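You operate a simulated robot arm through the tools that you are given. There is no shell and no other tool. Be economical: measure what you need, move in short steps, check, and stop when the job is done.

Carry out the task below with a simulated robot arm. There is one attempt and no reset: what you move stays moved.

TASK
Put the label block marked "WHITE 60" from the top of stand six on the label there and the label block marked "BROWN 24" on the top of table seven. Put the short roll from the top of table five on the top of stand five. Put the steel ring from the top of stand five on top of the carton there. Turn the press five force dial to 70 tonnes. Put the small jug on top of the roll on the top of table seven. Press the black plunger three times. Take the yellow tube and put it on the top of the small cabinet. Do these in any order. Set down upright: short roll, small jug.

Only the result counts: the job must be done as asked and must still hold three seconds after the hand-in. Knocking over, shifting, dropping, spilling or breaking anything else fails it.

THE ROBOT
A 5-joint arm with a three-finger gripper on a trunk, on a base that drives. Base frame: it is fixed to the floor where the robot stands at the start and does not move with it; the origin is under the middle of the robot, x ahead of it, y to its left, z up; the surface under the hand at the start is at about z = 660. Units: mm, rad, N and s.
With the tool pointing down near the work surface it reaches from about 300 to 640 mm from the robot's upright axis, wherever it stands. Its first joint turns from -2.897 to 2.897 rad. Places, roughly: black plunger [1600, -3200, 1000]; carton [500, 3500, 750]; label [750, 250, 750]; label block [500, 250, 750]; press five force dial [3000, 2300, 1300]; roll (12x12x15 cm) [900, -3400, 900]; short roll [1250, 2250, 1000]; small jug [1000, -3000, 1000]; steel ring (4x4x2 cm) [600, 3800, 700]; top of stand five [500, 3600, 700]; top of table seven [1300, -3700, 900]; top of the small cabinet (17x30 cm) [1420, -3520, 1040]; yellow tube (3x2x3 cm) [1600, -4000, 900]. The tool tilts only in the upright plane through the base axis and itself; it spins freely about its own axis. Payload 1.37 kg.
The TCP is the grasp point between the finger pads, 16 mm short of the fingertips. In the tool frame z runs along the fingers and y along their closing line. Largest opening 101 mm; the body of the gripper starts 82 mm behind the TCP.
Orientation is that of the tool frame in the base frame, as [roll, pitch, yaw] about the fixed x, y, z axes, in that order (R = Rz(yaw) Ry(pitch) Rx(roll)). With the fingers straight down and closing along the base's y, the tool's x points along the base's -x, its y along +y and its z along -z.

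THE INTERFACE
- The arm moves only by the tool play_rows. Its argument "increments" is a list of rows, each a list of 7 numbers: the shift along the tool's x, y, z in mm, then the turn, a rotation vector about the tool's x, y, z in degrees, then the opening in per cent of the stroke, from 0 (shut) to 100 (fully open). In form: [[dx, dy, dz, ax, ay, az, fingers], ...]. A call has 1 to 8 rows; each row shifts and turns the commanded pose from where the row before left it, along the tool's axes as they then stand. A row lasts 0.2 s, in which the tool goes at most 50 mm and 0.15 rad; a call with a longer step from one row to the next is refused whole, and so is a gripper value outside its range. Where a pose cannot be reached the arm comes as near as it can. A force on the tool above 40 N (or 10 N above the force at the start of the call, whichever is more), or a blocked arm, ends the call early, and 0.2 s more pass. Each finger travels about 45 mm/s and halts on what it meets, pressing with about 26 N; the grip force reading is that of the motor and also rises with nothing between the fingers. The clock runs only during rows and for 0.2 s after the last one: add rows that do not move to give the fingers time. It gives the time, the measured TCP pose, the force on the tool (base axes), the opening and the grip force at its end, in the units of the frame above (readings bear some noise), with the torque about the TCP (base axes, N m) and any sound that the robot's microphone picked up, and new pictures: "show" is both (left out), scene, wrist or none.
- Cameras (640 x 400 px; columns grow to the right, rows downward): "scene" is now at [14.6, 186, 1498.9]; the picture's right is [0.16, -0.99, 0.00], its down [-0.78, -0.12, -0.62] and it looks along [0.61, 0.10, -0.79] (base axes); focal length 286 px, centre (320, 200). "wrist" rides on the gripper at [72, 20, -104] in the tool frame; the picture's right is [-0.26, 0.96, 0.00], its down [-0.76, -0.21, -0.62] and it looks along [-0.60, -0.16, 0.78] (tool axes); focal length 265 px, centre (320, 200). There is no depth. A picture from a camera that has moved, and an enlarged one, comes with that camera's place and axes in the base frame and with its lens.
- raise_lower(by): slides the trunk up (or, below 0, down) by that many mm; the arm and the scene camera ride with it, the base frame stays. It gives what a move gives, with no picture.
- roll_base(legs): drives the robot by 1 to 6 legs, each [ahead, left, turn to the left] in mm, mm and rad, along the robot's own axes; the way and the turn of a leg run together, so that a leg with both is an arc; at most 1500 mm and 3.142 rad a leg. The arm and the cameras ride along, it lands a little off, and it stops where it bumps. It gives what a move gives, and a new picture of the scene camera.
- aim_head(pan, tilt): turns the head with the scene camera to pan (to the left, within 2.705 rad either way) and tilt (down, from -0.506 to 1.204), counted from straight ahead of the robot. It gives what a move gives, and a new picture of the scene camera.
- inspect(camera, box): a new picture of the part [left, top, right, bottom] of that camera's present view, enlarged. It takes no simulated time.
- job_done(): hands the job in; it is judged then, once.

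Go step by step. Nothing tells you exact positions but the pictures and the camera data: compare them with the known pose of the tool, close in by small moves and look again before you grip or let go. The budget is 207 turns and 260 pictures, counting those below and the enlarged ones. Unless the task says otherwise, let go and move clear before handing in.

The tools are called after "Call:" as name(argument=value, ...) on one line, values as JSON. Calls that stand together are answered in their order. play_rows: Moves the arm, as the interface text tells. Its arguments: {"type":"object","properties":{"increments":{"type":"array","items":{"type":"array","items":{"type":"number"}}},"show":{"type":"string","enum":["both","scene","wrist","none"]}},"required":["increments"]} The other tools are called the same way: raise_lower (by) slides the trunk up or down; roll_base (legs) drives the base; aim_head (pan, tilt) turns the head that bears the scene camera; inspect (camera, box) takes an enlarged picture of a part of a camera's view; job_done () hands the job in.

At the start:

```text
clock: 0.0
position: [365.0, 250.5, 916.6]
orientation: [3.141, 0.002, 3.141]
contact_force: [-0.5, -0.9, -0.4]
wrist_torque: [0.01, 0.02, 0.0]
opening: 100.7
finger_force: 0.0
trunk travel left (down, up): [-450.0, 140.0]
robot x, y, heading: [1.8, 4.0, -0.004]
head pan, tilt: [0.159, 0.906]
```

scene: 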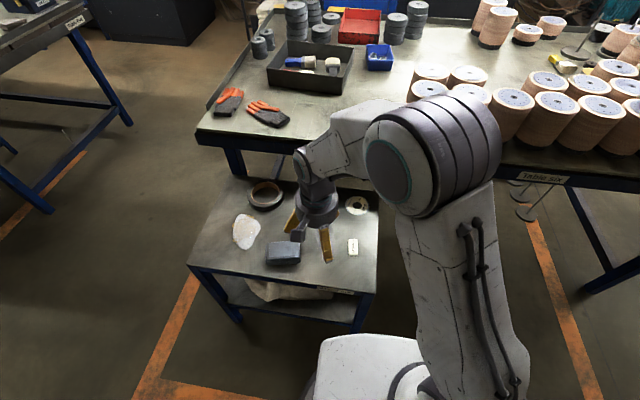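
wrist: 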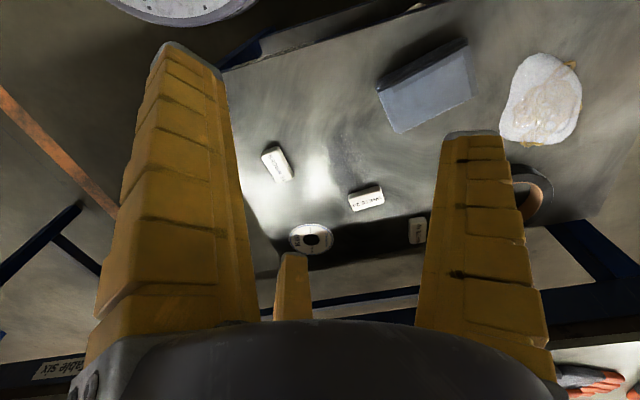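

I see stand six under the hand with two or three small blocks and a disc label. I'll enlarge both views to read them.

Call:
inspect(camera="wrist", box=[240, 130, 440, 255])

Call:
inspect(camera="scene", box=[190, 160, 390, 285])

```text
3.20 times, centred on (340, 192) of wrist
camera zoom: at [293.5, 272.8, 1020.5], right [0.26, 0.96, 0.0], down [0.76, -0.21, 0.62], along [0.6, -0.16, -0.78], focal length 849 px, centre (256, 224)
```

zoom: 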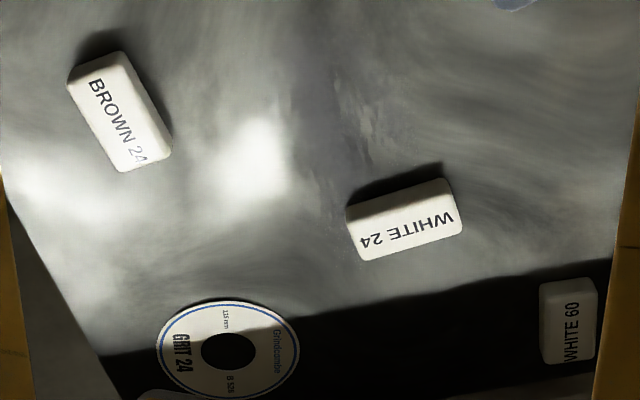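

```text
3.20 times, centred on (290, 222) of scene
camera zoom: at [14.6, 186.0, 1498.9], right [0.16, -0.99, 0.0], down [-0.78, -0.12, -0.62], along [0.61, 0.1, -0.79], focal length 915 px, centre (416, 128)
```

zoom: 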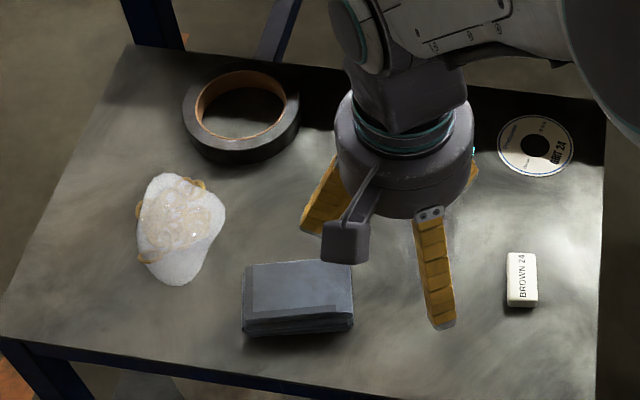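

The blocks are around: WHITE 60 at (676,357), label disc at (660,155), BROWN 24 at (478,155). WHITE 60 is beyond reach, so I'll shift the base left and slightly ahead.

Call:
roll_base(legs=[[0, 250, 0], [80, 0, 0]])

```text
clock: 2.5
position: [443.2, 499.9, 915.0]
orientation: [3.141, 0.001, -3.141]
contact_force: [0.3, -0.9, 0.1]
wrist_torque: [0.02, 0.02, 0.02]
opening: 100.5
finger_force: 0.0
trunk travel left (down, up): [-450.0, 140.0]
robot x, y, heading: [78.9, 246.7, 0.003]
head pan, tilt: [0.159, 0.906]
camera scene: at [93.5, 436.3, 1498.9], right [0.16, -0.99, 0.0], down [-0.78, -0.13, -0.62], along [0.61, 0.1, -0.79], focal length 286 px, centre (320, 200)
```

scene: 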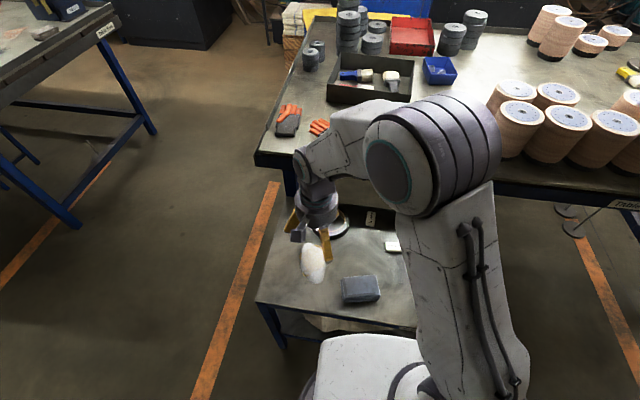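

Base is now at (79,247). I'll move the hand over WHITE 60 and look.

Call:
play_rows(increments=[[-38.8, -24, 0, 0, 0, 0, 100], [-38.8, -24, 0, 0, 0, 0, 100], [-38.8, -24, 0, 0, 0, 0, 100], [-38.8, -24, 0, 0, 0, 0, 100], [-38.8, -24, 0, 0, 0, 0, 100], [-38.8, -24, 0, 0, 0, 0, 100], [0, 0, 45, 0, 0, 0, 60], [0, 0, 45, 0, 0, 0, 60]])

```text
clock: 4.3
position: [678.7, 360.6, 824.3]
orientation: [-3.141, 0.001, -3.14]
contact_force: [0.1, 0.3, 0.0]
wrist_torque: [0.02, -0.01, 0.04]
opening: 63.9
finger_force: 2.3
trunk travel left (down, up): [-450.0, 140.0]
robot x, y, heading: [81.0, 250.6, 0.004]
head pan, tilt: [0.159, 0.906]
camera scene: at [92.7, 436.4, 1499.0], right [0.16, -0.99, 0.0], down [-0.78, -0.13, -0.62], along [0.61, 0.1, -0.79], focal length 286 px, centre (320, 200)
camera wrist: at [606.3, 381.4, 928.5], right [0.26, 0.96, 0.0], down [0.76, -0.21, 0.62], along [0.6, -0.16, -0.78], focal length 265 px, centre (320, 200)
```

scene: 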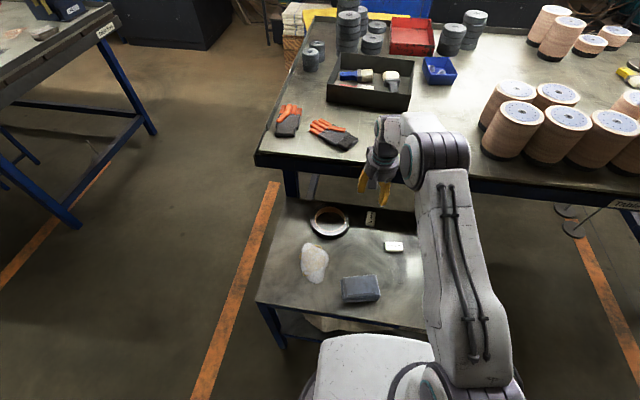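
wrist: 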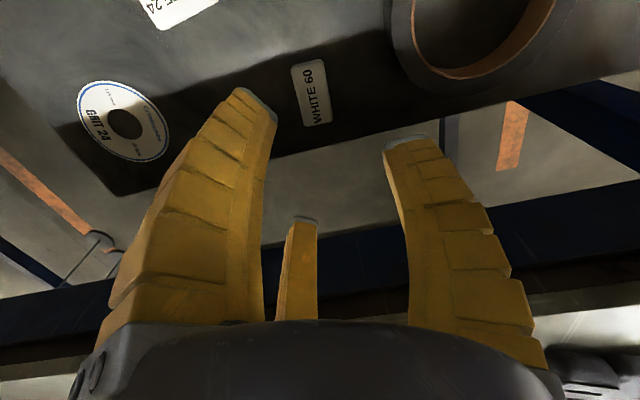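

WHITE 60 is at about (678,354) with a slight turn of 7°. I'll descend around it.

Call:
play_rows(increments=[[0, -6, 36, 0, 0, 7, 60], [0, 0, 36, 0, 0, 0, 60], [0, 0, 36, 0, 0, 0, 60], [0, 0, 25, 0, 0, 0, 60], [0, 0, 8, 0, 0, 0, 60]], show="wrist")

```text
clock: 5.5
position: [676.7, 353.0, 684.6]
orientation: [3.141, -0.002, 3.022]
contact_force: [0.2, -0.6, -0.4]
wrist_torque: [0.01, 0.0, 0.0]
opening: 63.9
finger_force: 2.3
trunk travel left (down, up): [-450.0, 140.0]
robot x, y, heading: [73.7, 249.9, 0.002]
head pan, tilt: [0.159, 0.906]
camera wrist: at [607.8, 382.6, 789.2], right [0.38, 0.93, 0.0], down [0.73, -0.3, 0.62], along [0.58, -0.23, -0.78], focal length 265 px, centre (320, 200)
```

wrist: 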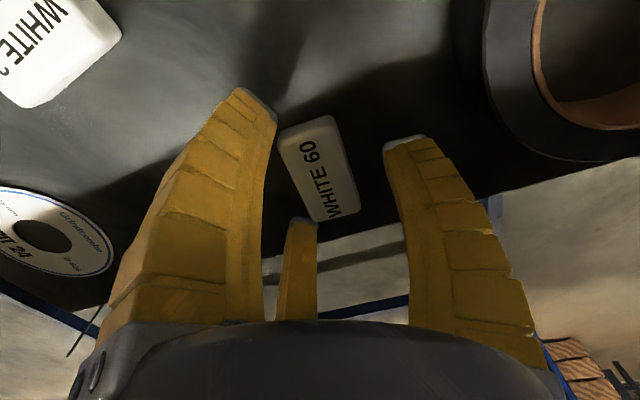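

Block lies between the fingers. I'll lower a little and close.

Call:
play_rows(increments=[[0, 2, 6, 0, 0, 0, 60], [0, 0, 0, 0, 0, 0, 20], [0, 0, 0, 0, 0, 0, 10], [0, 0, 0, 0, 0, 0, 10], [0, 0, 0, 0, 0, 0, 10]], show="wrist")

```text
clock: 6.7
position: [676.6, 355.6, 679.7]
orientation: [-3.141, 0.001, 3.022]
contact_force: [-0.2, 2.1, 5.6]
wrist_torque: [0.07, 0.1, -0.05]
opening: 32.4
finger_force: 25.6
trunk travel left (down, up): [-450.0, 140.0]
robot x, y, heading: [77.8, 255.8, 0.004]
head pan, tilt: [0.159, 0.906]
camera wrist: at [607.6, 384.9, 784.0], right [0.38, 0.93, 0.0], down [0.73, -0.3, 0.62], along [0.58, -0.23, -0.78], focal length 265 px, centre (320, 200)
```

wrist: 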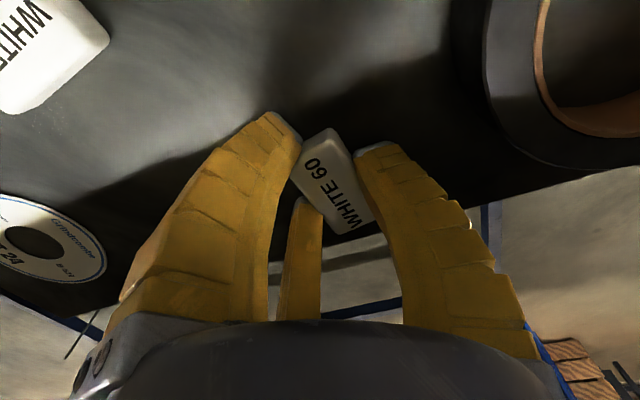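

Gripped at 32 mm. Lift, carry it over the disc label, and look.

Call:
play_rows(increments=[[0, 0, -40, 0, 0, 0, 10], [0, 0, -30, 0, 0, 0, 10], [-1.8, -40.2, 0, 0, 0, 0, 10], [-1.8, -40.2, 0, 0, 0, 0, 10], [-1.8, -40.2, 0, 0, 0, 0, 10], [-1.8, -40.2, 0, 0, 0, 0, 10], [-1.8, -40.2, 0, 0, 0, 0, 10], [0, 0, 0, 0, 0, 0, 10]])

```text
clock: 8.5
position: [659.0, 155.2, 749.5]
orientation: [-3.142, 0.002, 3.023]
contact_force: [0.2, -0.3, -0.3]
wrist_torque: [0.0, 0.06, -0.01]
opening: 30.9
finger_force: 25.7
trunk travel left (down, up): [-450.0, 140.0]
robot x, y, heading: [79.2, 247.4, 0.006]
head pan, tilt: [0.159, 0.906]
camera scene: at [92.4, 435.9, 1499.0], right [0.16, -0.99, 0.0], down [-0.78, -0.13, -0.62], along [0.61, 0.1, -0.79], focal length 286 px, centre (320, 200)
camera wrist: at [589.8, 183.9, 854.9], right [0.38, 0.93, 0.0], down [0.73, -0.3, 0.62], along [0.57, -0.23, -0.78], focal length 265 px, centre (320, 200)
```

scene: 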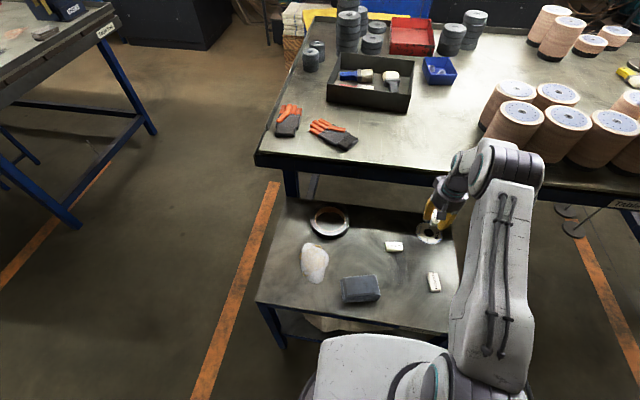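
wrist: 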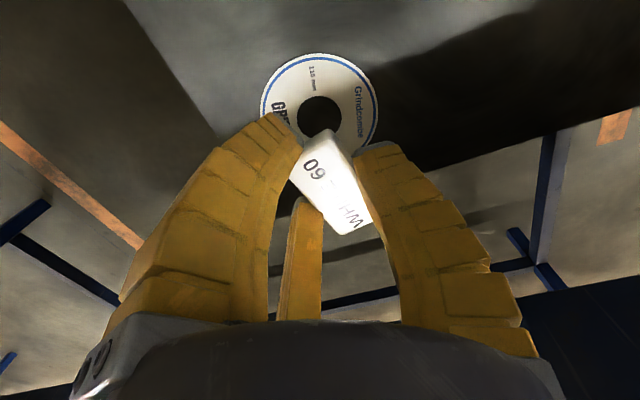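

The block is over the disc; shift ~7 mm nearer and lower it to the surface.

Call:
play_rows(increments=[[7, 0, 30, 0, 0, 0, 10], [0, 0, 25, 0, 0, 0, 10], [0, 0, 8, 0, 0, 0, 10], [0, 0, 4, 0, 0, 0, 10], [0, 0, 0, 0, 0, 0, 10]], show="wrist")

```text
clock: 9.7
position: [654.8, 154.7, 682.3]
orientation: [-3.141, 0.0, 3.02]
contact_force: [0.3, -0.1, 0.4]
wrist_torque: [0.01, 0.02, -0.03]
opening: 31.1
finger_force: 25.9
trunk travel left (down, up): [-450.0, 140.0]
robot x, y, heading: [79.2, 250.7, 0.003]
head pan, tilt: [0.159, 0.906]
camera wrist: at [585.1, 185.0, 787.1], right [0.38, 0.93, 0.0], down [0.73, -0.3, 0.62], along [0.58, -0.23, -0.78], focal length 265 px, centre (320, 200)
```

wrist: 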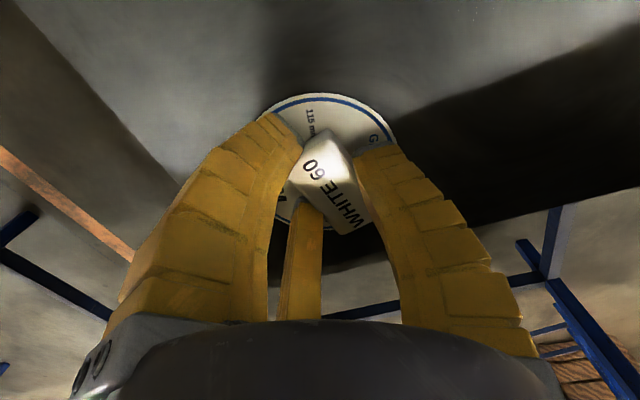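

The block sits well inside the disc outline. Lower the last few mm, release, and retreat.

Call:
play_rows(increments=[[0, 0, 2, 0, 0, 0, 10], [0, 0, 0, 0, 0, 0, 45], [0, 0, 0, 0, 0, 0, 60], [0, 0, 0, 0, 0, 0, 60], [0, 0, -40, 0, 0, 0, 60], [0, 0, -45, 0, 0, 0, 60], [0, 0, -45, 0, 0, 0, 60], [0, 0, -45, 0, 0, 0, 60]])

```text
clock: 11.5
position: [652.0, 155.0, 856.7]
orientation: [-3.14, -0.002, 3.022]
contact_force: [-0.6, -0.3, 0.4]
wrist_torque: [0.0, 0.01, -0.03]
opening: 63.9
finger_force: 2.5
trunk travel left (down, up): [-450.0, 140.0]
robot x, y, heading: [78.2, 247.5, 0.005]
head pan, tilt: [0.159, 0.906]
camera scene: at [92.0, 436.2, 1498.9], right [0.16, -0.99, 0.0], down [-0.78, -0.13, -0.62], along [0.61, 0.1, -0.79], focal length 286 px, centre (320, 200)
camera wrist: at [583.1, 184.0, 961.1], right [0.38, 0.93, 0.0], down [0.73, -0.3, 0.62], along [0.57, -0.23, -0.78], focal length 265 px, centre (320, 200)
```

scene: 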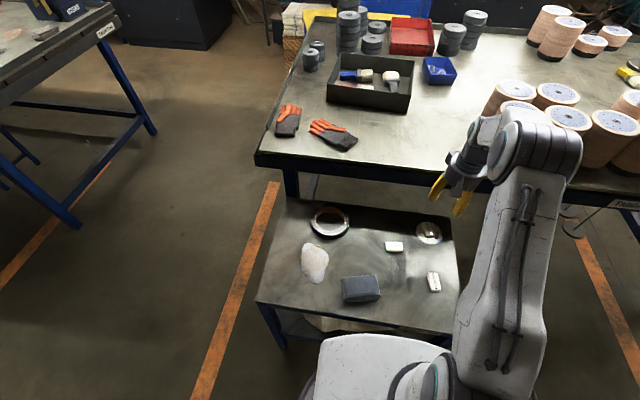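
wrist: 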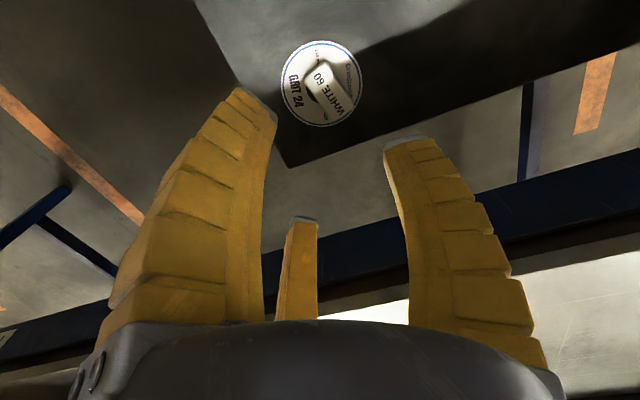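

WHITE 60 is on the label. Next, BROWN 24: move above it.

Call:
play_rows(increments=[[43.2, -5.2, 0, 0, 0, 0, 60], [43.2, -5.2, 0, 0, 0, 0, 60], [43.2, -5.2, 0, 0, 0, 0, 60], [43.2, -5.2, 0, 0, 0, 0, 60], [0, 0, 35, 0, 0, -6, 60], [0, 0, 40, 0, 0, -6, 60], [0, 0, 25, 0, 0, 0, 60]])

```text
clock: 13.1
position: [481.3, 156.1, 755.4]
orientation: [3.141, 0.002, -3.053]
contact_force: [0.2, 0.7, -0.5]
wrist_torque: [0.01, 0.0, 0.0]
opening: 64.0
finger_force: 2.9
trunk travel left (down, up): [-450.0, 140.0]
robot x, y, heading: [74.7, 252.3, -0.001]
head pan, tilt: [0.159, 0.906]
camera scene: at [92.5, 436.1, 1499.0], right [0.16, -0.99, 0.0], down [-0.78, -0.13, -0.62], along [0.61, 0.1, -0.79], focal length 286 px, centre (320, 200)
camera wrist: at [407.4, 172.1, 859.3], right [0.18, 0.98, 0.0], down [0.77, -0.14, 0.62], along [0.61, -0.11, -0.78], focal length 265 px, centre (320, 200)
```

scene: 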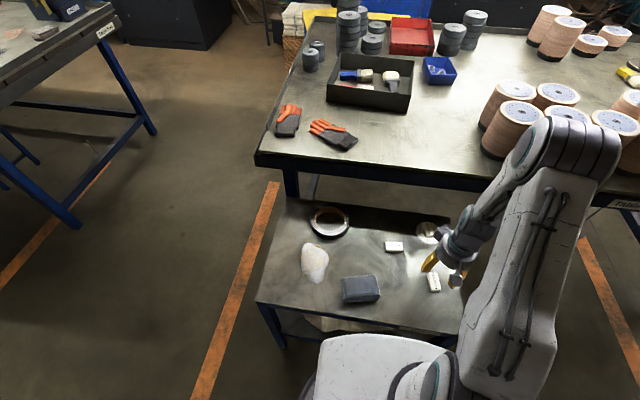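
wrist: 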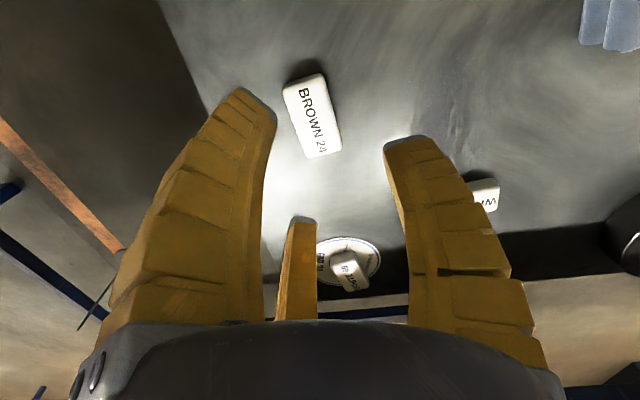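

Call:
play_rows(increments=[[2.5, -3, 35, 0, 0, 0, 60], [0, 0, 30, 0, 0, 0, 60], [0, 0, 11, 0, 0, 0, 60], [0, 0, 0, 0, 0, 0, 20], [0, 0, 0, 0, 0, 0, 10], [0, 0, 0, 0, 0, 0, 10], [0, 0, 0, 0, 0, 0, 10]], show="wrist")

```text
clock: 14.7
position: [478.3, 153.4, 676.9]
orientation: [-3.141, 0.001, -3.052]
contact_force: [0.3, -0.2, 6.8]
wrist_torque: [-0.08, 0.11, 0.0]
opening: 31.8
finger_force: 26.0
trunk travel left (down, up): [-450.0, 140.0]
robot x, y, heading: [79.3, 249.7, 0.007]
head pan, tilt: [0.159, 0.906]
camera wrist: at [404.4, 167.8, 782.5], right [0.18, 0.98, 0.0], down [0.77, -0.14, 0.62], along [0.61, -0.11, -0.78], focal length 265 px, centre (320, 200)
```

wrist: 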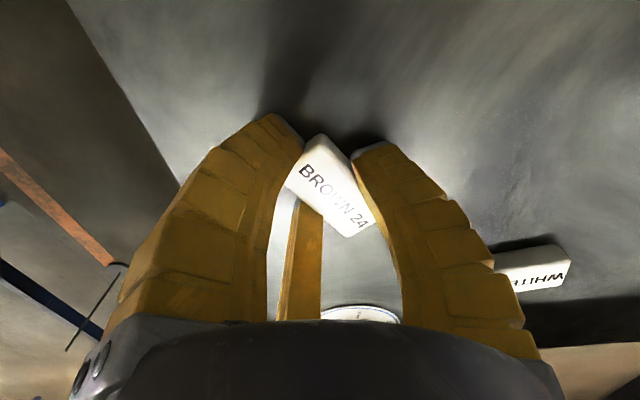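

Gripped. Lift high and retract.

Call:
play_rows(increments=[[0, 0, -48, 0, 0, 0, 10], [0, 0, -48, 0, 0, 0, 10], [0, 0, -48, 0, 0, 0, 10], [0, 0, -48, 0, 0, 0, 10], [0, 0, -48, 0, 0, 0, 10], [30, 0, -35, 0, 0, 0, 10]], show="wrist")

Call:
aim_head(pan=-1.4, tilt=0.35)

```text
clock: 16.1
position: [448.4, 148.4, 954.5]
orientation: [-3.141, 0.001, -3.052]
contact_force: [0.2, 0.0, -0.6]
wrist_torque: [0.01, -0.01, -0.03]
opening: 30.6
finger_force: 25.9
trunk travel left (down, up): [-450.0, 140.0]
robot x, y, heading: [79.4, 250.9, 0.003]
head pan, tilt: [0.159, 0.906]
camera wrist: at [375.0, 164.4, 1057.9], right [0.18, 0.98, 0.0], down [0.77, -0.14, 0.62], along [0.61, -0.11, -0.78], focal length 265 px, centre (320, 200)
```

wrist: 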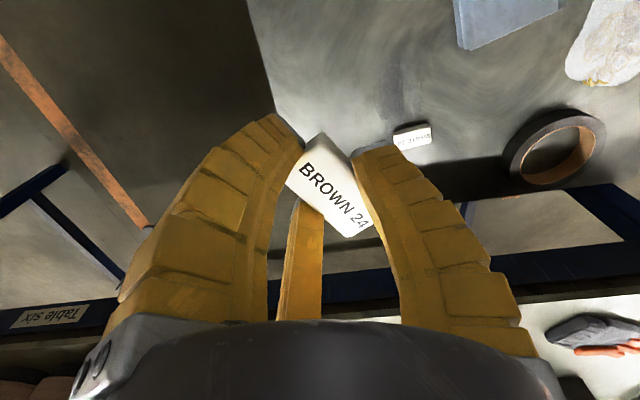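

```text
clock: 17.7
position: [452.2, 149.5, 952.4]
orientation: [-3.14, 0.001, -3.052]
contact_force: [-1.1, -0.1, 0.5]
wrist_torque: [0.02, 0.05, -0.02]
opening: 30.3
finger_force: 25.7
trunk travel left (down, up): [-450.0, 140.0]
robot x, y, heading: [77.3, 252.9, 0.0]
head pan, tilt: [-1.4, 0.351]
camera scene: at [34.3, 332.3, 1546.9], right [-0.98, -0.17, 0.0], down [-0.06, 0.34, -0.94], along [0.16, -0.92, -0.34], focal length 286 px, centre (320, 200)
```

scene: 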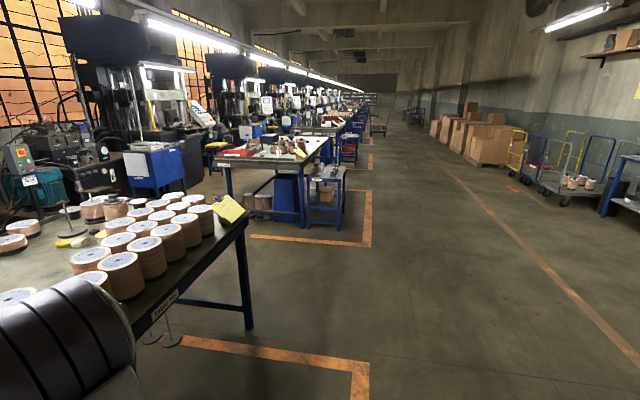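

I'll enlarge the far table before driving.

Call:
inspect(camera="scene", box=[200, 100, 400, 225])

```text
3.20 times, centred on (300, 162) of scene
camera zoom: at [34.3, 332.3, 1546.9], right [-0.98, -0.17, 0.0], down [-0.06, 0.34, -0.94], along [0.16, -0.92, -0.34], focal length 915 px, centre (384, 320)
```

zoom: 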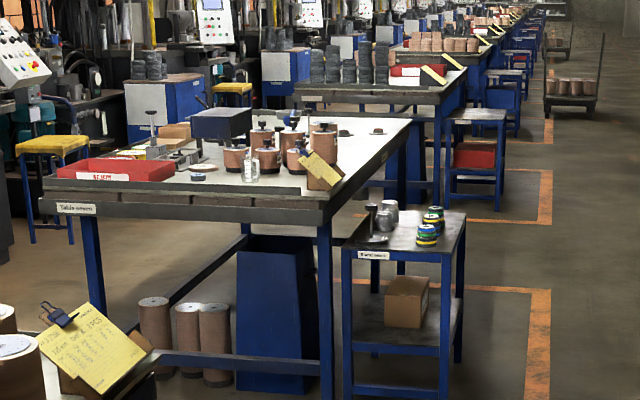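

Table seven is about x 750–1900 from y≈-2750 southward, with its stand on the aisle side. I'll back off, turn and drive down the aisle.

Call:
roll_base(legs=[[-120, 0, 0], [0, 0, -1.571], [1500, 0, 0], [700, 0, 0]])

Call:
aim_head(pan=0.75, tilt=0.5)

```text
clock: 33.2
position: [-160.7, -2305.9, 952.0]
orientation: [3.141, 0.0, 1.655]
contact_force: [1.0, -0.1, -0.3]
wrist_torque: [0.03, 0.0, -0.06]
opening: 30.2
finger_force: 25.8
trunk travel left (down, up): [-450.0, 140.0]
robot x, y, heading: [-58.2, -1933.3, -1.575]
head pan, tilt: [-1.4, 0.351]
camera scene: at [26.3, -1892.5, 1546.9], right [-0.17, 0.99, 0.0], down [0.34, 0.06, -0.94], along [-0.93, -0.16, -0.34], focal length 286 px, centre (320, 200)
```

scene: 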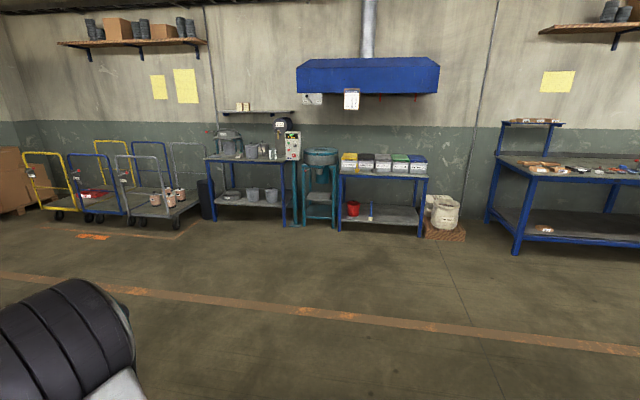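

```text
clock: 35.2
position: [-161.9, -2304.9, 953.1]
orientation: [-3.142, 0.001, 1.656]
contact_force: [0.2, -0.3, -0.3]
wrist_torque: [0.04, 0.03, 0.0]
opening: 30.0
finger_force: 26.0
trunk travel left (down, up): [-450.0, 140.0]
robot x, y, heading: [-58.4, -1930.6, -1.574]
head pan, tilt: [0.75, 0.499]
camera scene: at [179.9, -1943.5, 1533.2], right [-0.73, -0.68, 0.0], down [-0.32, 0.35, -0.88], along [0.6, -0.64, -0.48], focal length 286 px, centre (320, 200)
```

scene: 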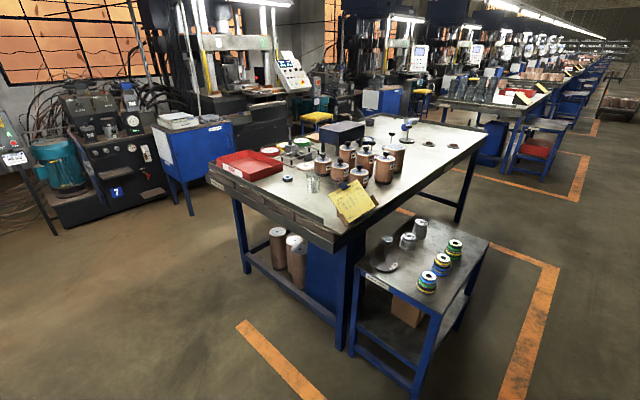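

Call:
inspect(camera="scene", box=[200, 100, 360, 200])

Call:
inspect(camera="scene", box=[330, 90, 490, 190])

```text
4.00 times, centred on (280, 150) of scene
camera zoom: at [179.9, -1943.5, 1533.2], right [-0.73, -0.68, 0.0], down [-0.32, 0.35, -0.88], along [0.6, -0.64, -0.48], focal length 1143 px, centre (480, 400)
```

zoom: 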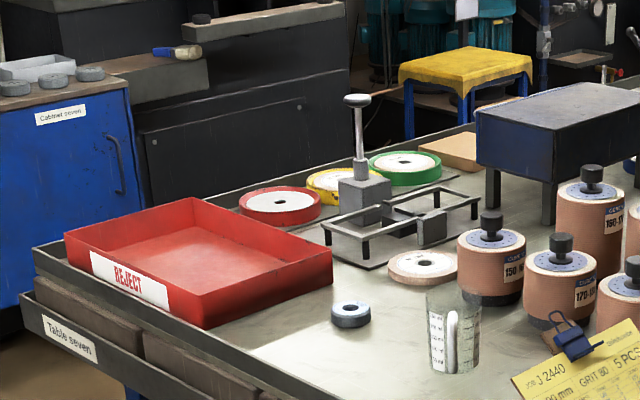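

```text
4.00 times, centred on (410, 140) of scene
camera zoom: at [179.9, -1943.5, 1533.2], right [-0.73, -0.68, 0.0], down [-0.32, 0.35, -0.88], along [0.6, -0.64, -0.48], focal length 1143 px, centre (-40, 440)
```

zoom: 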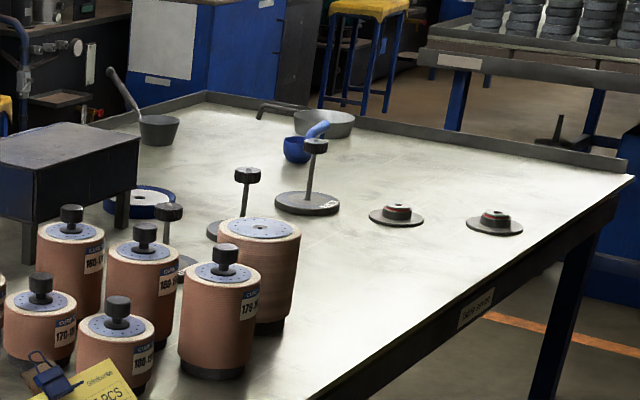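

The flat‑topped roll, the glass jug, the plunger fixture and the small black cabinet are all visible. I'll raise the trunk and drive to the north end of table seven, between the tables.

Call:
raise_lower(by=130)

Call:
roll_base(legs=[[0, 1180, 0], [350, 0, 0]])

Call:
aim_head(pan=0.1, tilt=0.8)

```text
clock: 36.8
position: [-161.3, -2304.7, 1081.9]
orientation: [3.141, 0.001, 1.654]
contact_force: [0.2, -0.2, -0.1]
wrist_torque: [-0.02, 0.02, 0.01]
opening: 30.3
finger_force: 25.6
trunk travel left (down, up): [-580.0, 10.0]
robot x, y, heading: [-58.1, -1936.3, -1.575]
head pan, tilt: [0.75, 0.499]
```

```text
clock: 44.7
position: [1019.8, -2663.4, 1083.1]
orientation: [3.14, -0.001, 1.652]
contact_force: [-0.3, -0.3, -0.5]
wrist_torque: [0.01, -0.03, 0.0]
opening: 30.1
finger_force: 26.1
trunk travel left (down, up): [-580.0, 10.0]
robot x, y, heading: [1126.8, -2291.3, -1.576]
head pan, tilt: [0.75, 0.499]
camera scene: at [1362.3, -2302.3, 1663.2], right [-0.74, -0.68, 0.0], down [-0.32, 0.35, -0.88], along [0.59, -0.65, -0.48], focal length 286 px, centre (320, 200)
```

scene: 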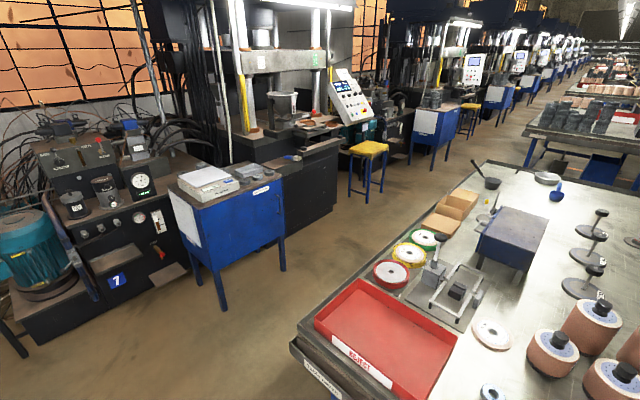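

```text
clock: 45.7
position: [1019.6, -2661.4, 1082.4]
orientation: [-3.142, 0.001, 1.649]
contact_force: [-0.5, 0.1, -0.3]
wrist_torque: [0.01, -0.02, 0.04]
opening: 30.0
finger_force: 26.2
trunk travel left (down, up): [-580.0, 10.0]
robot x, y, heading: [1123.4, -2292.3, -1.577]
head pan, tilt: [0.099, 0.799]
camera scene: at [1308.3, -2314.6, 1637.3], right [-1.0, -0.09, 0.0], down [-0.07, 0.71, -0.7], along [0.07, -0.69, -0.72], focal length 286 px, centre (320, 200)
```

scene: 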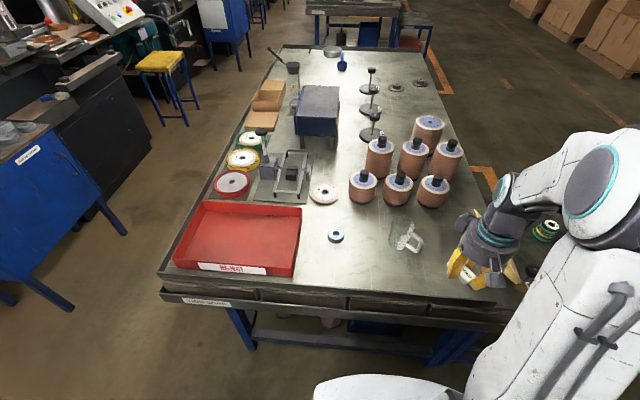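

Triangulating puts the table top at z≈868 and the jug around (1090,-2865). I'll set BROWN 24 on the clear patch near (1215,-2815).

Call:
play_rows(increments=[[-28.1, 30.5, 0, 0, 0, 0, 10], [-28.1, 30.5, 0, 0, 0, 0, 10], [-28.1, 30.5, 0, 0, 0, 0, 10], [-28.1, 30.5, 0, 0, 0, 0, 10], [-28.1, 30.5, 0, 0, 0, 0, 10], [-28.1, 30.5, 0, 0, 0, 0, 10], [0, 0, 45, 0, 0, 0, 10], [0, 0, 45, 0, 0, 0, 10]])

```text
clock: 47.5
position: [1216.5, -2815.7, 990.2]
orientation: [3.141, 0.001, 1.652]
contact_force: [0.0, 0.2, 0.0]
wrist_torque: [0.02, -0.01, 0.0]
opening: 30.3
finger_force: 26.4
trunk travel left (down, up): [-580.0, 10.0]
robot x, y, heading: [1122.5, -2289.6, -1.577]
head pan, tilt: [0.099, 0.799]
camera scene: at [1308.6, -2315.5, 1637.3], right [-1.0, -0.09, 0.0], down [-0.07, 0.71, -0.7], along [0.06, -0.69, -0.72], focal length 286 px, centre (320, 200)
camera wrist: at [1230.8, -2740.3, 1095.0], right [0.98, -0.19, 0.0], down [-0.15, -0.77, 0.62], along [-0.12, -0.61, -0.78], focal length 265 px, centre (320, 200)
```

scene: 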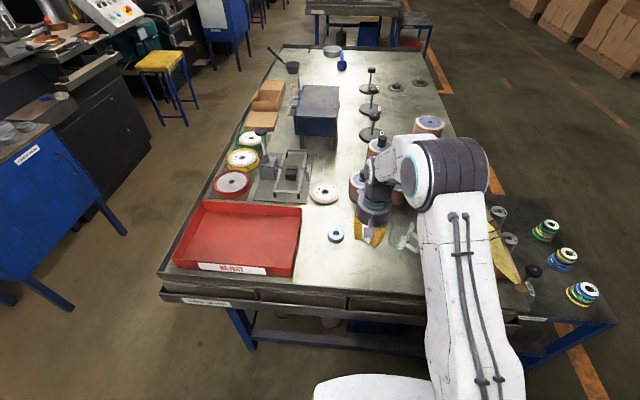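
wrist: 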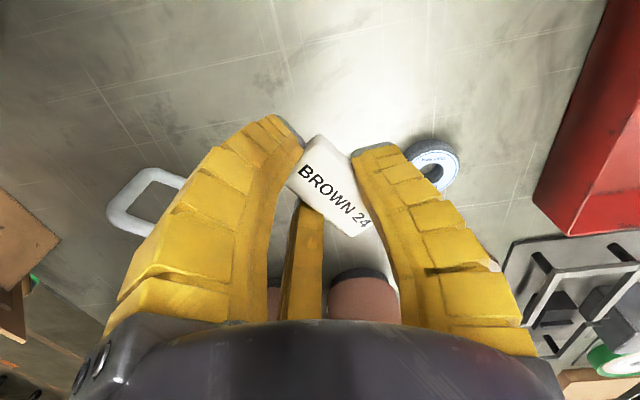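

Call:
play_rows(increments=[[0, 0, 40, 0, 0, 0, 10], [0, 0, 40, 0, 0, 0, 10], [0, 0, 14, 0, 0, 0, 10], [0, 0, 4, 0, 0, 0, 10], [0, 0, 0, 0, 0, 0, 10]], show="wrist")

```text
clock: 48.7
position: [1215.3, -2817.2, 894.0]
orientation: [3.141, 0.0, 1.65]
contact_force: [0.3, -0.4, 0.4]
wrist_torque: [-0.01, -0.05, 0.0]
opening: 30.2
finger_force: 26.5
trunk travel left (down, up): [-580.0, 10.0]
robot x, y, heading: [1127.7, -2290.8, -1.579]
head pan, tilt: [0.099, 0.799]
camera wrist: at [1230.1, -2740.6, 998.4], right [0.98, -0.19, 0.0], down [-0.15, -0.77, 0.62], along [-0.12, -0.61, -0.78], focal length 265 px, centre (320, 200)
```

wrist: 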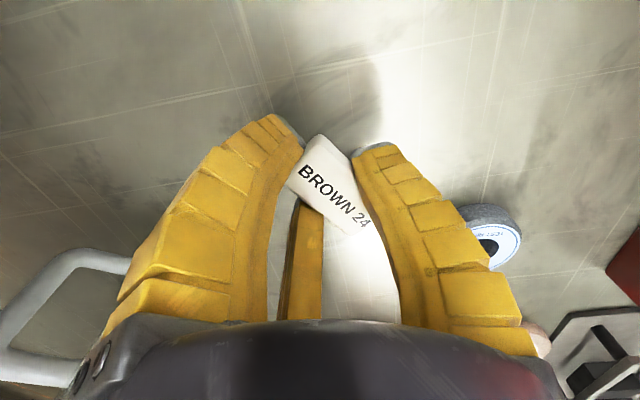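

Call:
play_rows(increments=[[0, 0, 4, 0, 0, 0, 10], [0, 0, 3, 0, 0, 0, 10], [0, 0, 0, 0, 0, 0, 10]], show="none")

```text
clock: 49.5
position: [1216.6, -2817.1, 888.2]
orientation: [-3.141, -0.002, 1.651]
contact_force: [-1.2, 0.7, 0.2]
wrist_torque: [0.03, 0.01, 0.0]
opening: 30.3
finger_force: 25.8
trunk travel left (down, up): [-580.0, 10.0]
robot x, y, heading: [1120.0, -2295.8, -1.579]
head pan, tilt: [0.099, 0.799]
```

Call:
play_rows(increments=[[0, 0, 3, 0, 0, 0, 10], [0, 0, 2, 0, 0, 0, 10], [0, 0, 0, 0, 0, 0, 10]], show="wrist")

```text
clock: 50.3
position: [1216.0, -2816.3, 883.5]
orientation: [-3.141, 0.0, 1.651]
contact_force: [0.4, 0.5, 0.0]
wrist_torque: [-0.01, -0.02, 0.03]
opening: 30.3
finger_force: 25.7
trunk travel left (down, up): [-580.0, 10.0]
robot x, y, heading: [1122.4, -2287.9, -1.581]
head pan, tilt: [0.099, 0.799]
camera wrist: at [1229.8, -2740.7, 986.8], right [0.98, -0.19, 0.0], down [-0.15, -0.77, 0.62], along [-0.12, -0.61, -0.78], focal length 265 px, centre (320, 200)
```

wrist: 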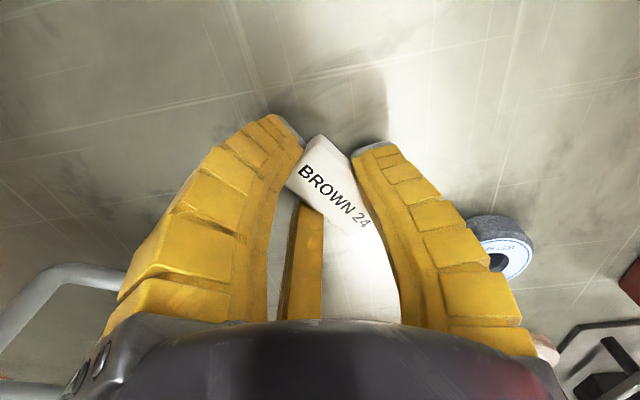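

No contact yet; continue down in small steps.

Call:
play_rows(increments=[[0, 0, 4, 0, 0, 0, 10], [0, 0, 4, 0, 0, 0, 10], [0, 0, 4, 0, 0, 0, 10], [0, 0, 4, 0, 0, 0, 10], [0, 0, 4, 0, 0, 0, 10], [0, 0, 4, 0, 0, 0, 10]], show="wrist")

```text
clock: 51.3
position: [1216.9, -2817.6, 875.6]
orientation: [3.139, 0.008, 1.653]
contact_force: [-1.7, 6.7, 20.4]
wrist_torque: [0.22, 0.05, 0.01]
opening: 33.3
finger_force: 26.0
trunk travel left (down, up): [-580.0, 10.0]
robot x, y, heading: [1124.5, -2289.9, -1.577]
head pan, tilt: [0.099, 0.799]
stopped in row 4: the force on the tool passed its limit at 43 N (the readings are from after the stop); the commanded pose is now the measured one
camera wrist: at [1229.9, -2740.8, 979.0], right [0.98, -0.19, 0.0], down [-0.15, -0.76, 0.63], along [-0.11, -0.62, -0.78], focal length 265 px, centre (320, 200)
```

wrist: 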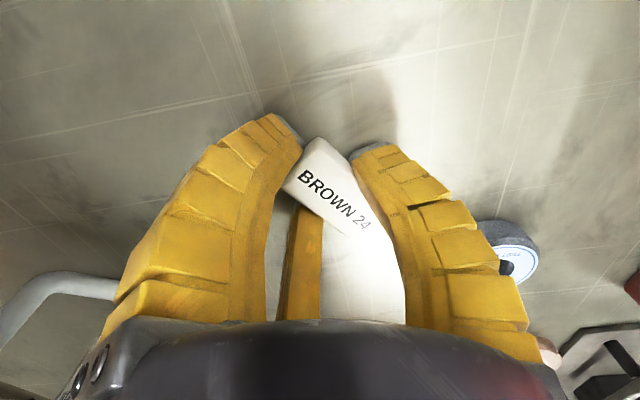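

Contact: the table top is at z≈860. Release and rise.

Call:
play_rows(increments=[[0, 0, -1, 0, 0, 0, 10], [0, 0, 0, 0, 0, 0, 50], [0, 0, 0, 0, 0, 0, 55], [0, 0, 0, 0, 0, 0, 55], [0, 0, -40, 0, 0, 0, 55], [0, 0, -45, 0, 0, 0, 55], [0, 0, -45, 0, 0, 0, 55], [0, 0, -45, 0, 0, 0, 55]])

```text
clock: 53.1
position: [1215.9, -2817.3, 1047.8]
orientation: [3.139, 0.01, 1.649]
contact_force: [0.5, 0.0, -0.6]
wrist_torque: [0.01, 0.0, 0.06]
opening: 59.1
finger_force: 2.6
trunk travel left (down, up): [-580.0, 10.0]
robot x, y, heading: [1123.6, -2293.7, -1.578]
head pan, tilt: [0.099, 0.799]
camera scene: at [1308.1, -2314.0, 1637.2], right [-1.0, -0.09, 0.0], down [-0.07, 0.71, -0.7], along [0.06, -0.69, -0.72], focal length 286 px, centre (320, 200)
camera wrist: at [1229.9, -2741.5, 1151.4], right [0.98, -0.19, 0.0], down [-0.15, -0.77, 0.63], along [-0.11, -0.62, -0.78], focal length 265 px, centre (320, 200)
```

scene: 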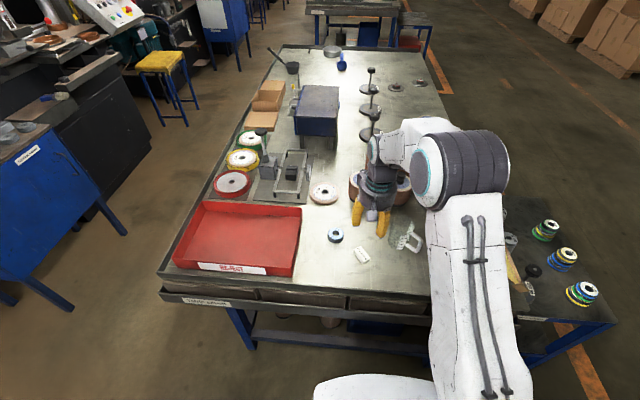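
wrist: 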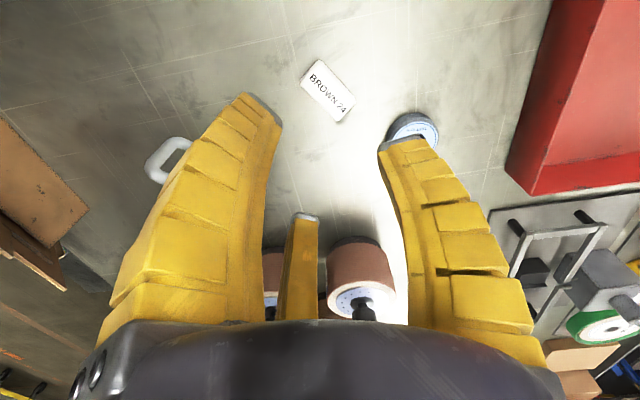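

BROWN 24 is down. Now a close look at the jug.

Call:
inspect(camera="scene", box=[340, 190, 450, 260])

Call:
play_rows(increments=[[50, 0, 0, 0, 0, 0, 80], [45, -20, 0, 0, 0, 0, 100], [0, -50, 0, 0, 0, 0, 100], [0, -50, 0, 0, 0, 0, 100], [0, 0, 0, 0, 0, 0, 100]], show="both")

```text
5.71 times, centred on (395, 225) of scene
camera zoom: at [1308.1, -2314.0, 1637.2], right [-1.0, -0.09, 0.0], down [-0.07, 0.71, -0.7], along [0.06, -0.69, -0.72], focal length 1633 px, centre (-109, 57)
```

zoom: 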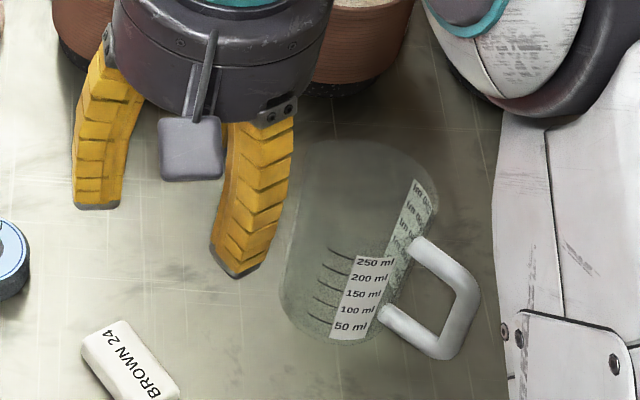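

```text
clock: 54.3
position: [1087.7, -2732.6, 1049.8]
orientation: [-3.138, 0.008, 1.652]
contact_force: [-0.3, -0.3, -0.7]
wrist_torque: [-0.07, 0.04, -0.04]
opening: 100.6
finger_force: 0.0
trunk travel left (down, up): [-580.0, 10.0]
robot x, y, heading: [1124.0, -2292.8, -1.573]
head pan, tilt: [0.099, 0.799]
camera scene: at [1308.7, -2314.6, 1637.2], right [-1.0, -0.09, 0.0], down [-0.07, 0.71, -0.7], along [0.06, -0.69, -0.72], focal length 286 px, centre (320, 200)
camera wrist: at [1101.9, -2656.2, 1152.0], right [0.98, -0.19, 0.0], down [-0.14, -0.77, 0.63], along [-0.12, -0.62, -0.78], focal length 265 px, centre (320, 200)
```

scene: 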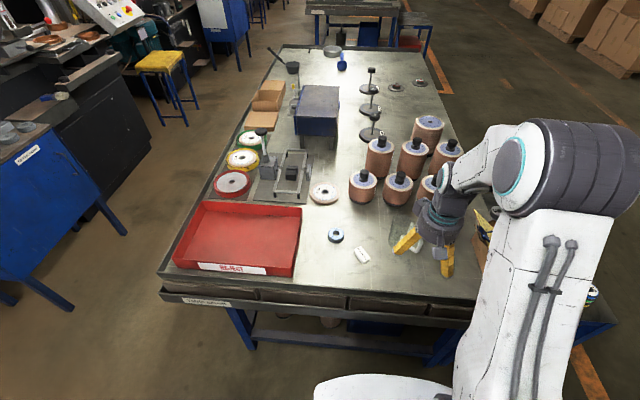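
wrist: 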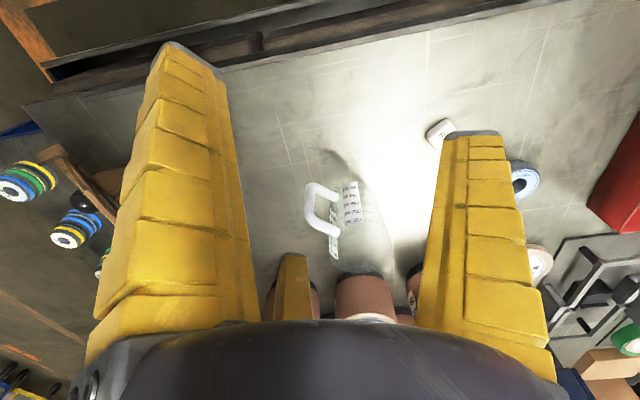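

The jug is about 66 mm wide and centred near (1100,-2883), with its handle pointing toward -x, so I'll grip across it roughly along y. I'll move over it and turn the hand by about 60°.

Call:
play_rows(increments=[[-37.7, 0, 0, 0, 0, 0, 100], [-37.7, 0, 0, 0, 0, 0, 100], [-37.7, 0, 0, 0, 0, 0, 100], [-37.7, 0, 0, 0, 0, 0, 100], [0, 0, 0, 0, 0, -8.5, 100], [0, 0, 0, 0, 0, -8.5, 100], [0, 0, 0, 0, 0, -8.5, 100], [0, 0, 0, 0, 0, -8.5, 100]], show="none")

Call:
play_rows(increments=[[0, 0, 0, 0, 0, -8.5, 100], [0, 0, 0, 0, 0, -8.5, 100], [0, 0, 0, 0, 0, -8.5, 100]])

```text
clock: 56.1
position: [1098.9, -2882.7, 1048.1]
orientation: [-3.137, 0.007, 2.249]
contact_force: [0.6, -0.5, 0.0]
wrist_torque: [0.01, 0.02, 0.02]
opening: 100.3
finger_force: 0.0
trunk travel left (down, up): [-580.0, 10.0]
robot x, y, heading: [1123.8, -2290.6, -1.576]
head pan, tilt: [0.099, 0.799]
```

```text
clock: 56.9
position: [1101.1, -2882.0, 1048.2]
orientation: [-3.134, 0.002, 2.693]
contact_force: [1.0, 0.1, 0.4]
wrist_torque: [0.01, -0.03, 0.0]
opening: 100.6
finger_force: 0.0
trunk travel left (down, up): [-580.0, 10.0]
robot x, y, heading: [1128.0, -2292.7, -1.579]
head pan, tilt: [0.099, 0.799]
camera scene: at [1308.2, -2314.7, 1637.3], right [-1.0, -0.09, 0.0], down [-0.07, 0.71, -0.7], along [0.06, -0.69, -0.72], focal length 286 px, centre (320, 200)
camera wrist: at [1044.4, -2830.2, 1152.6], right [0.66, 0.75, -0.01], down [0.59, -0.51, 0.62], along [0.47, -0.41, -0.78], focal length 265 px, centre (320, 200)
```

scene: 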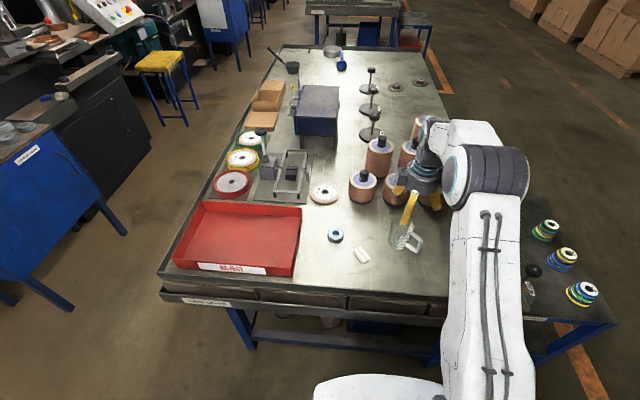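
wrist: 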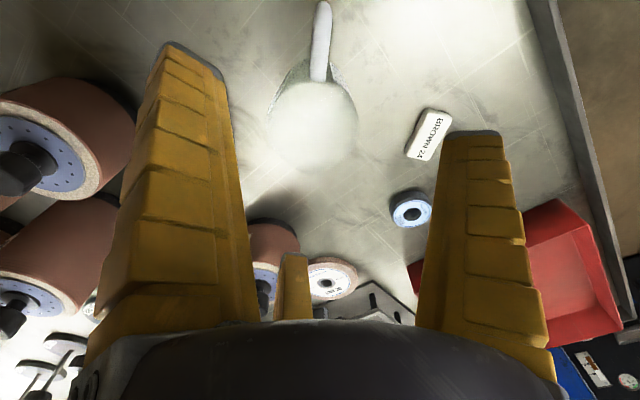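

Well aligned. Descend around the jug.

Call:
play_rows(increments=[[-2.2, -4.5, 35, 0, 0, 0, 100], [0, 0, 35, 0, 0, 0, 100], [0, 0, 35, 0, 0, 0, 100], [0, 0, 23, 0, 0, 0, 100]])

```text
clock: 57.9
position: [1102.0, -2888.7, 920.0]
orientation: [-3.135, 0.003, 2.689]
contact_force: [-0.6, 0.7, 0.2]
wrist_torque: [0.02, -0.03, 0.05]
opening: 101.0
finger_force: 0.0
trunk travel left (down, up): [-580.0, 10.0]
robot x, y, heading: [1120.8, -2288.9, -1.585]
head pan, tilt: [0.099, 0.799]
camera scene: at [1308.3, -2314.7, 1637.3], right [-1.0, -0.09, 0.0], down [-0.07, 0.71, -0.7], along [0.06, -0.69, -0.72], focal length 286 px, centre (320, 200)
camera wrist: at [1045.4, -2836.9, 1023.6], right [0.66, 0.75, -0.01], down [0.59, -0.51, 0.63], along [0.47, -0.42, -0.78], focal length 265 px, centre (320, 200)
```

scene: 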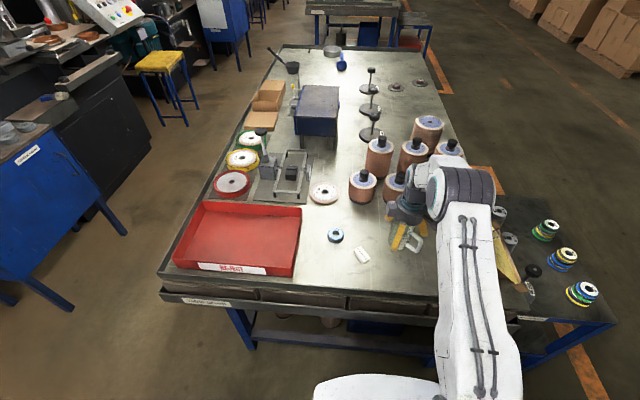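
wrist: 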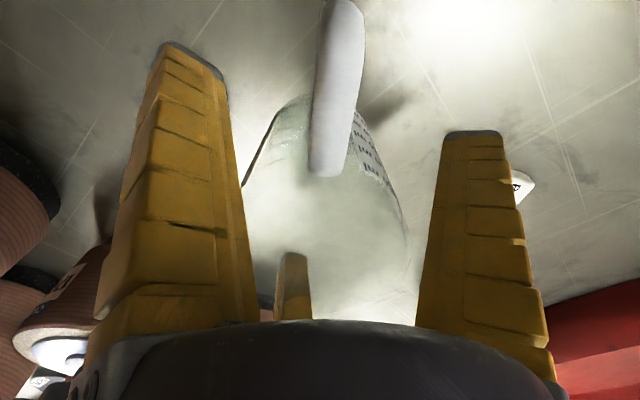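

Jug is between the fingers; close.

Call:
play_rows(increments=[[0, 0, 0, 0, 0, 0, 75], [0, 0, 0, 0, 0, 0, 55], [0, 0, 0, 0, 0, 0, 45], [0, 0, 0, 0, 0, 0, 45], [0, 0, 0, 0, 0, 0, 45]], show="wrist")

```text
clock: 59.1
position: [1102.5, -2888.3, 919.7]
orientation: [-3.136, 0.004, 2.688]
contact_force: [0.6, -0.2, 0.1]
wrist_torque: [-0.01, -0.01, 0.0]
opening: 66.0
finger_force: 26.5
trunk travel left (down, up): [-580.0, 10.0]
robot x, y, heading: [1122.9, -2290.6, -1.574]
head pan, tilt: [0.099, 0.799]
camera wrist: at [1045.3, -2836.8, 1023.6], right [0.66, 0.75, -0.01], down [0.59, -0.51, 0.62], along [0.47, -0.42, -0.78], focal length 265 px, centre (320, 200)
```

wrist: 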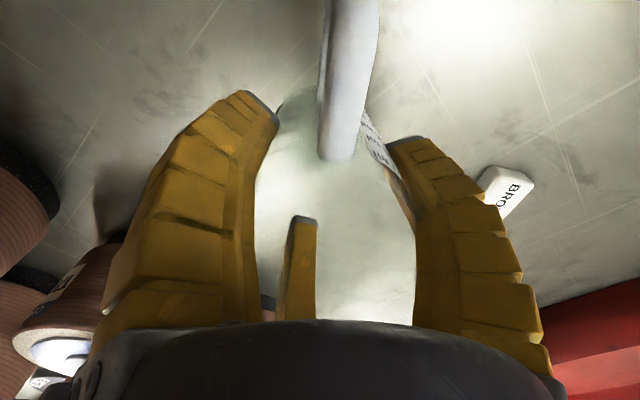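

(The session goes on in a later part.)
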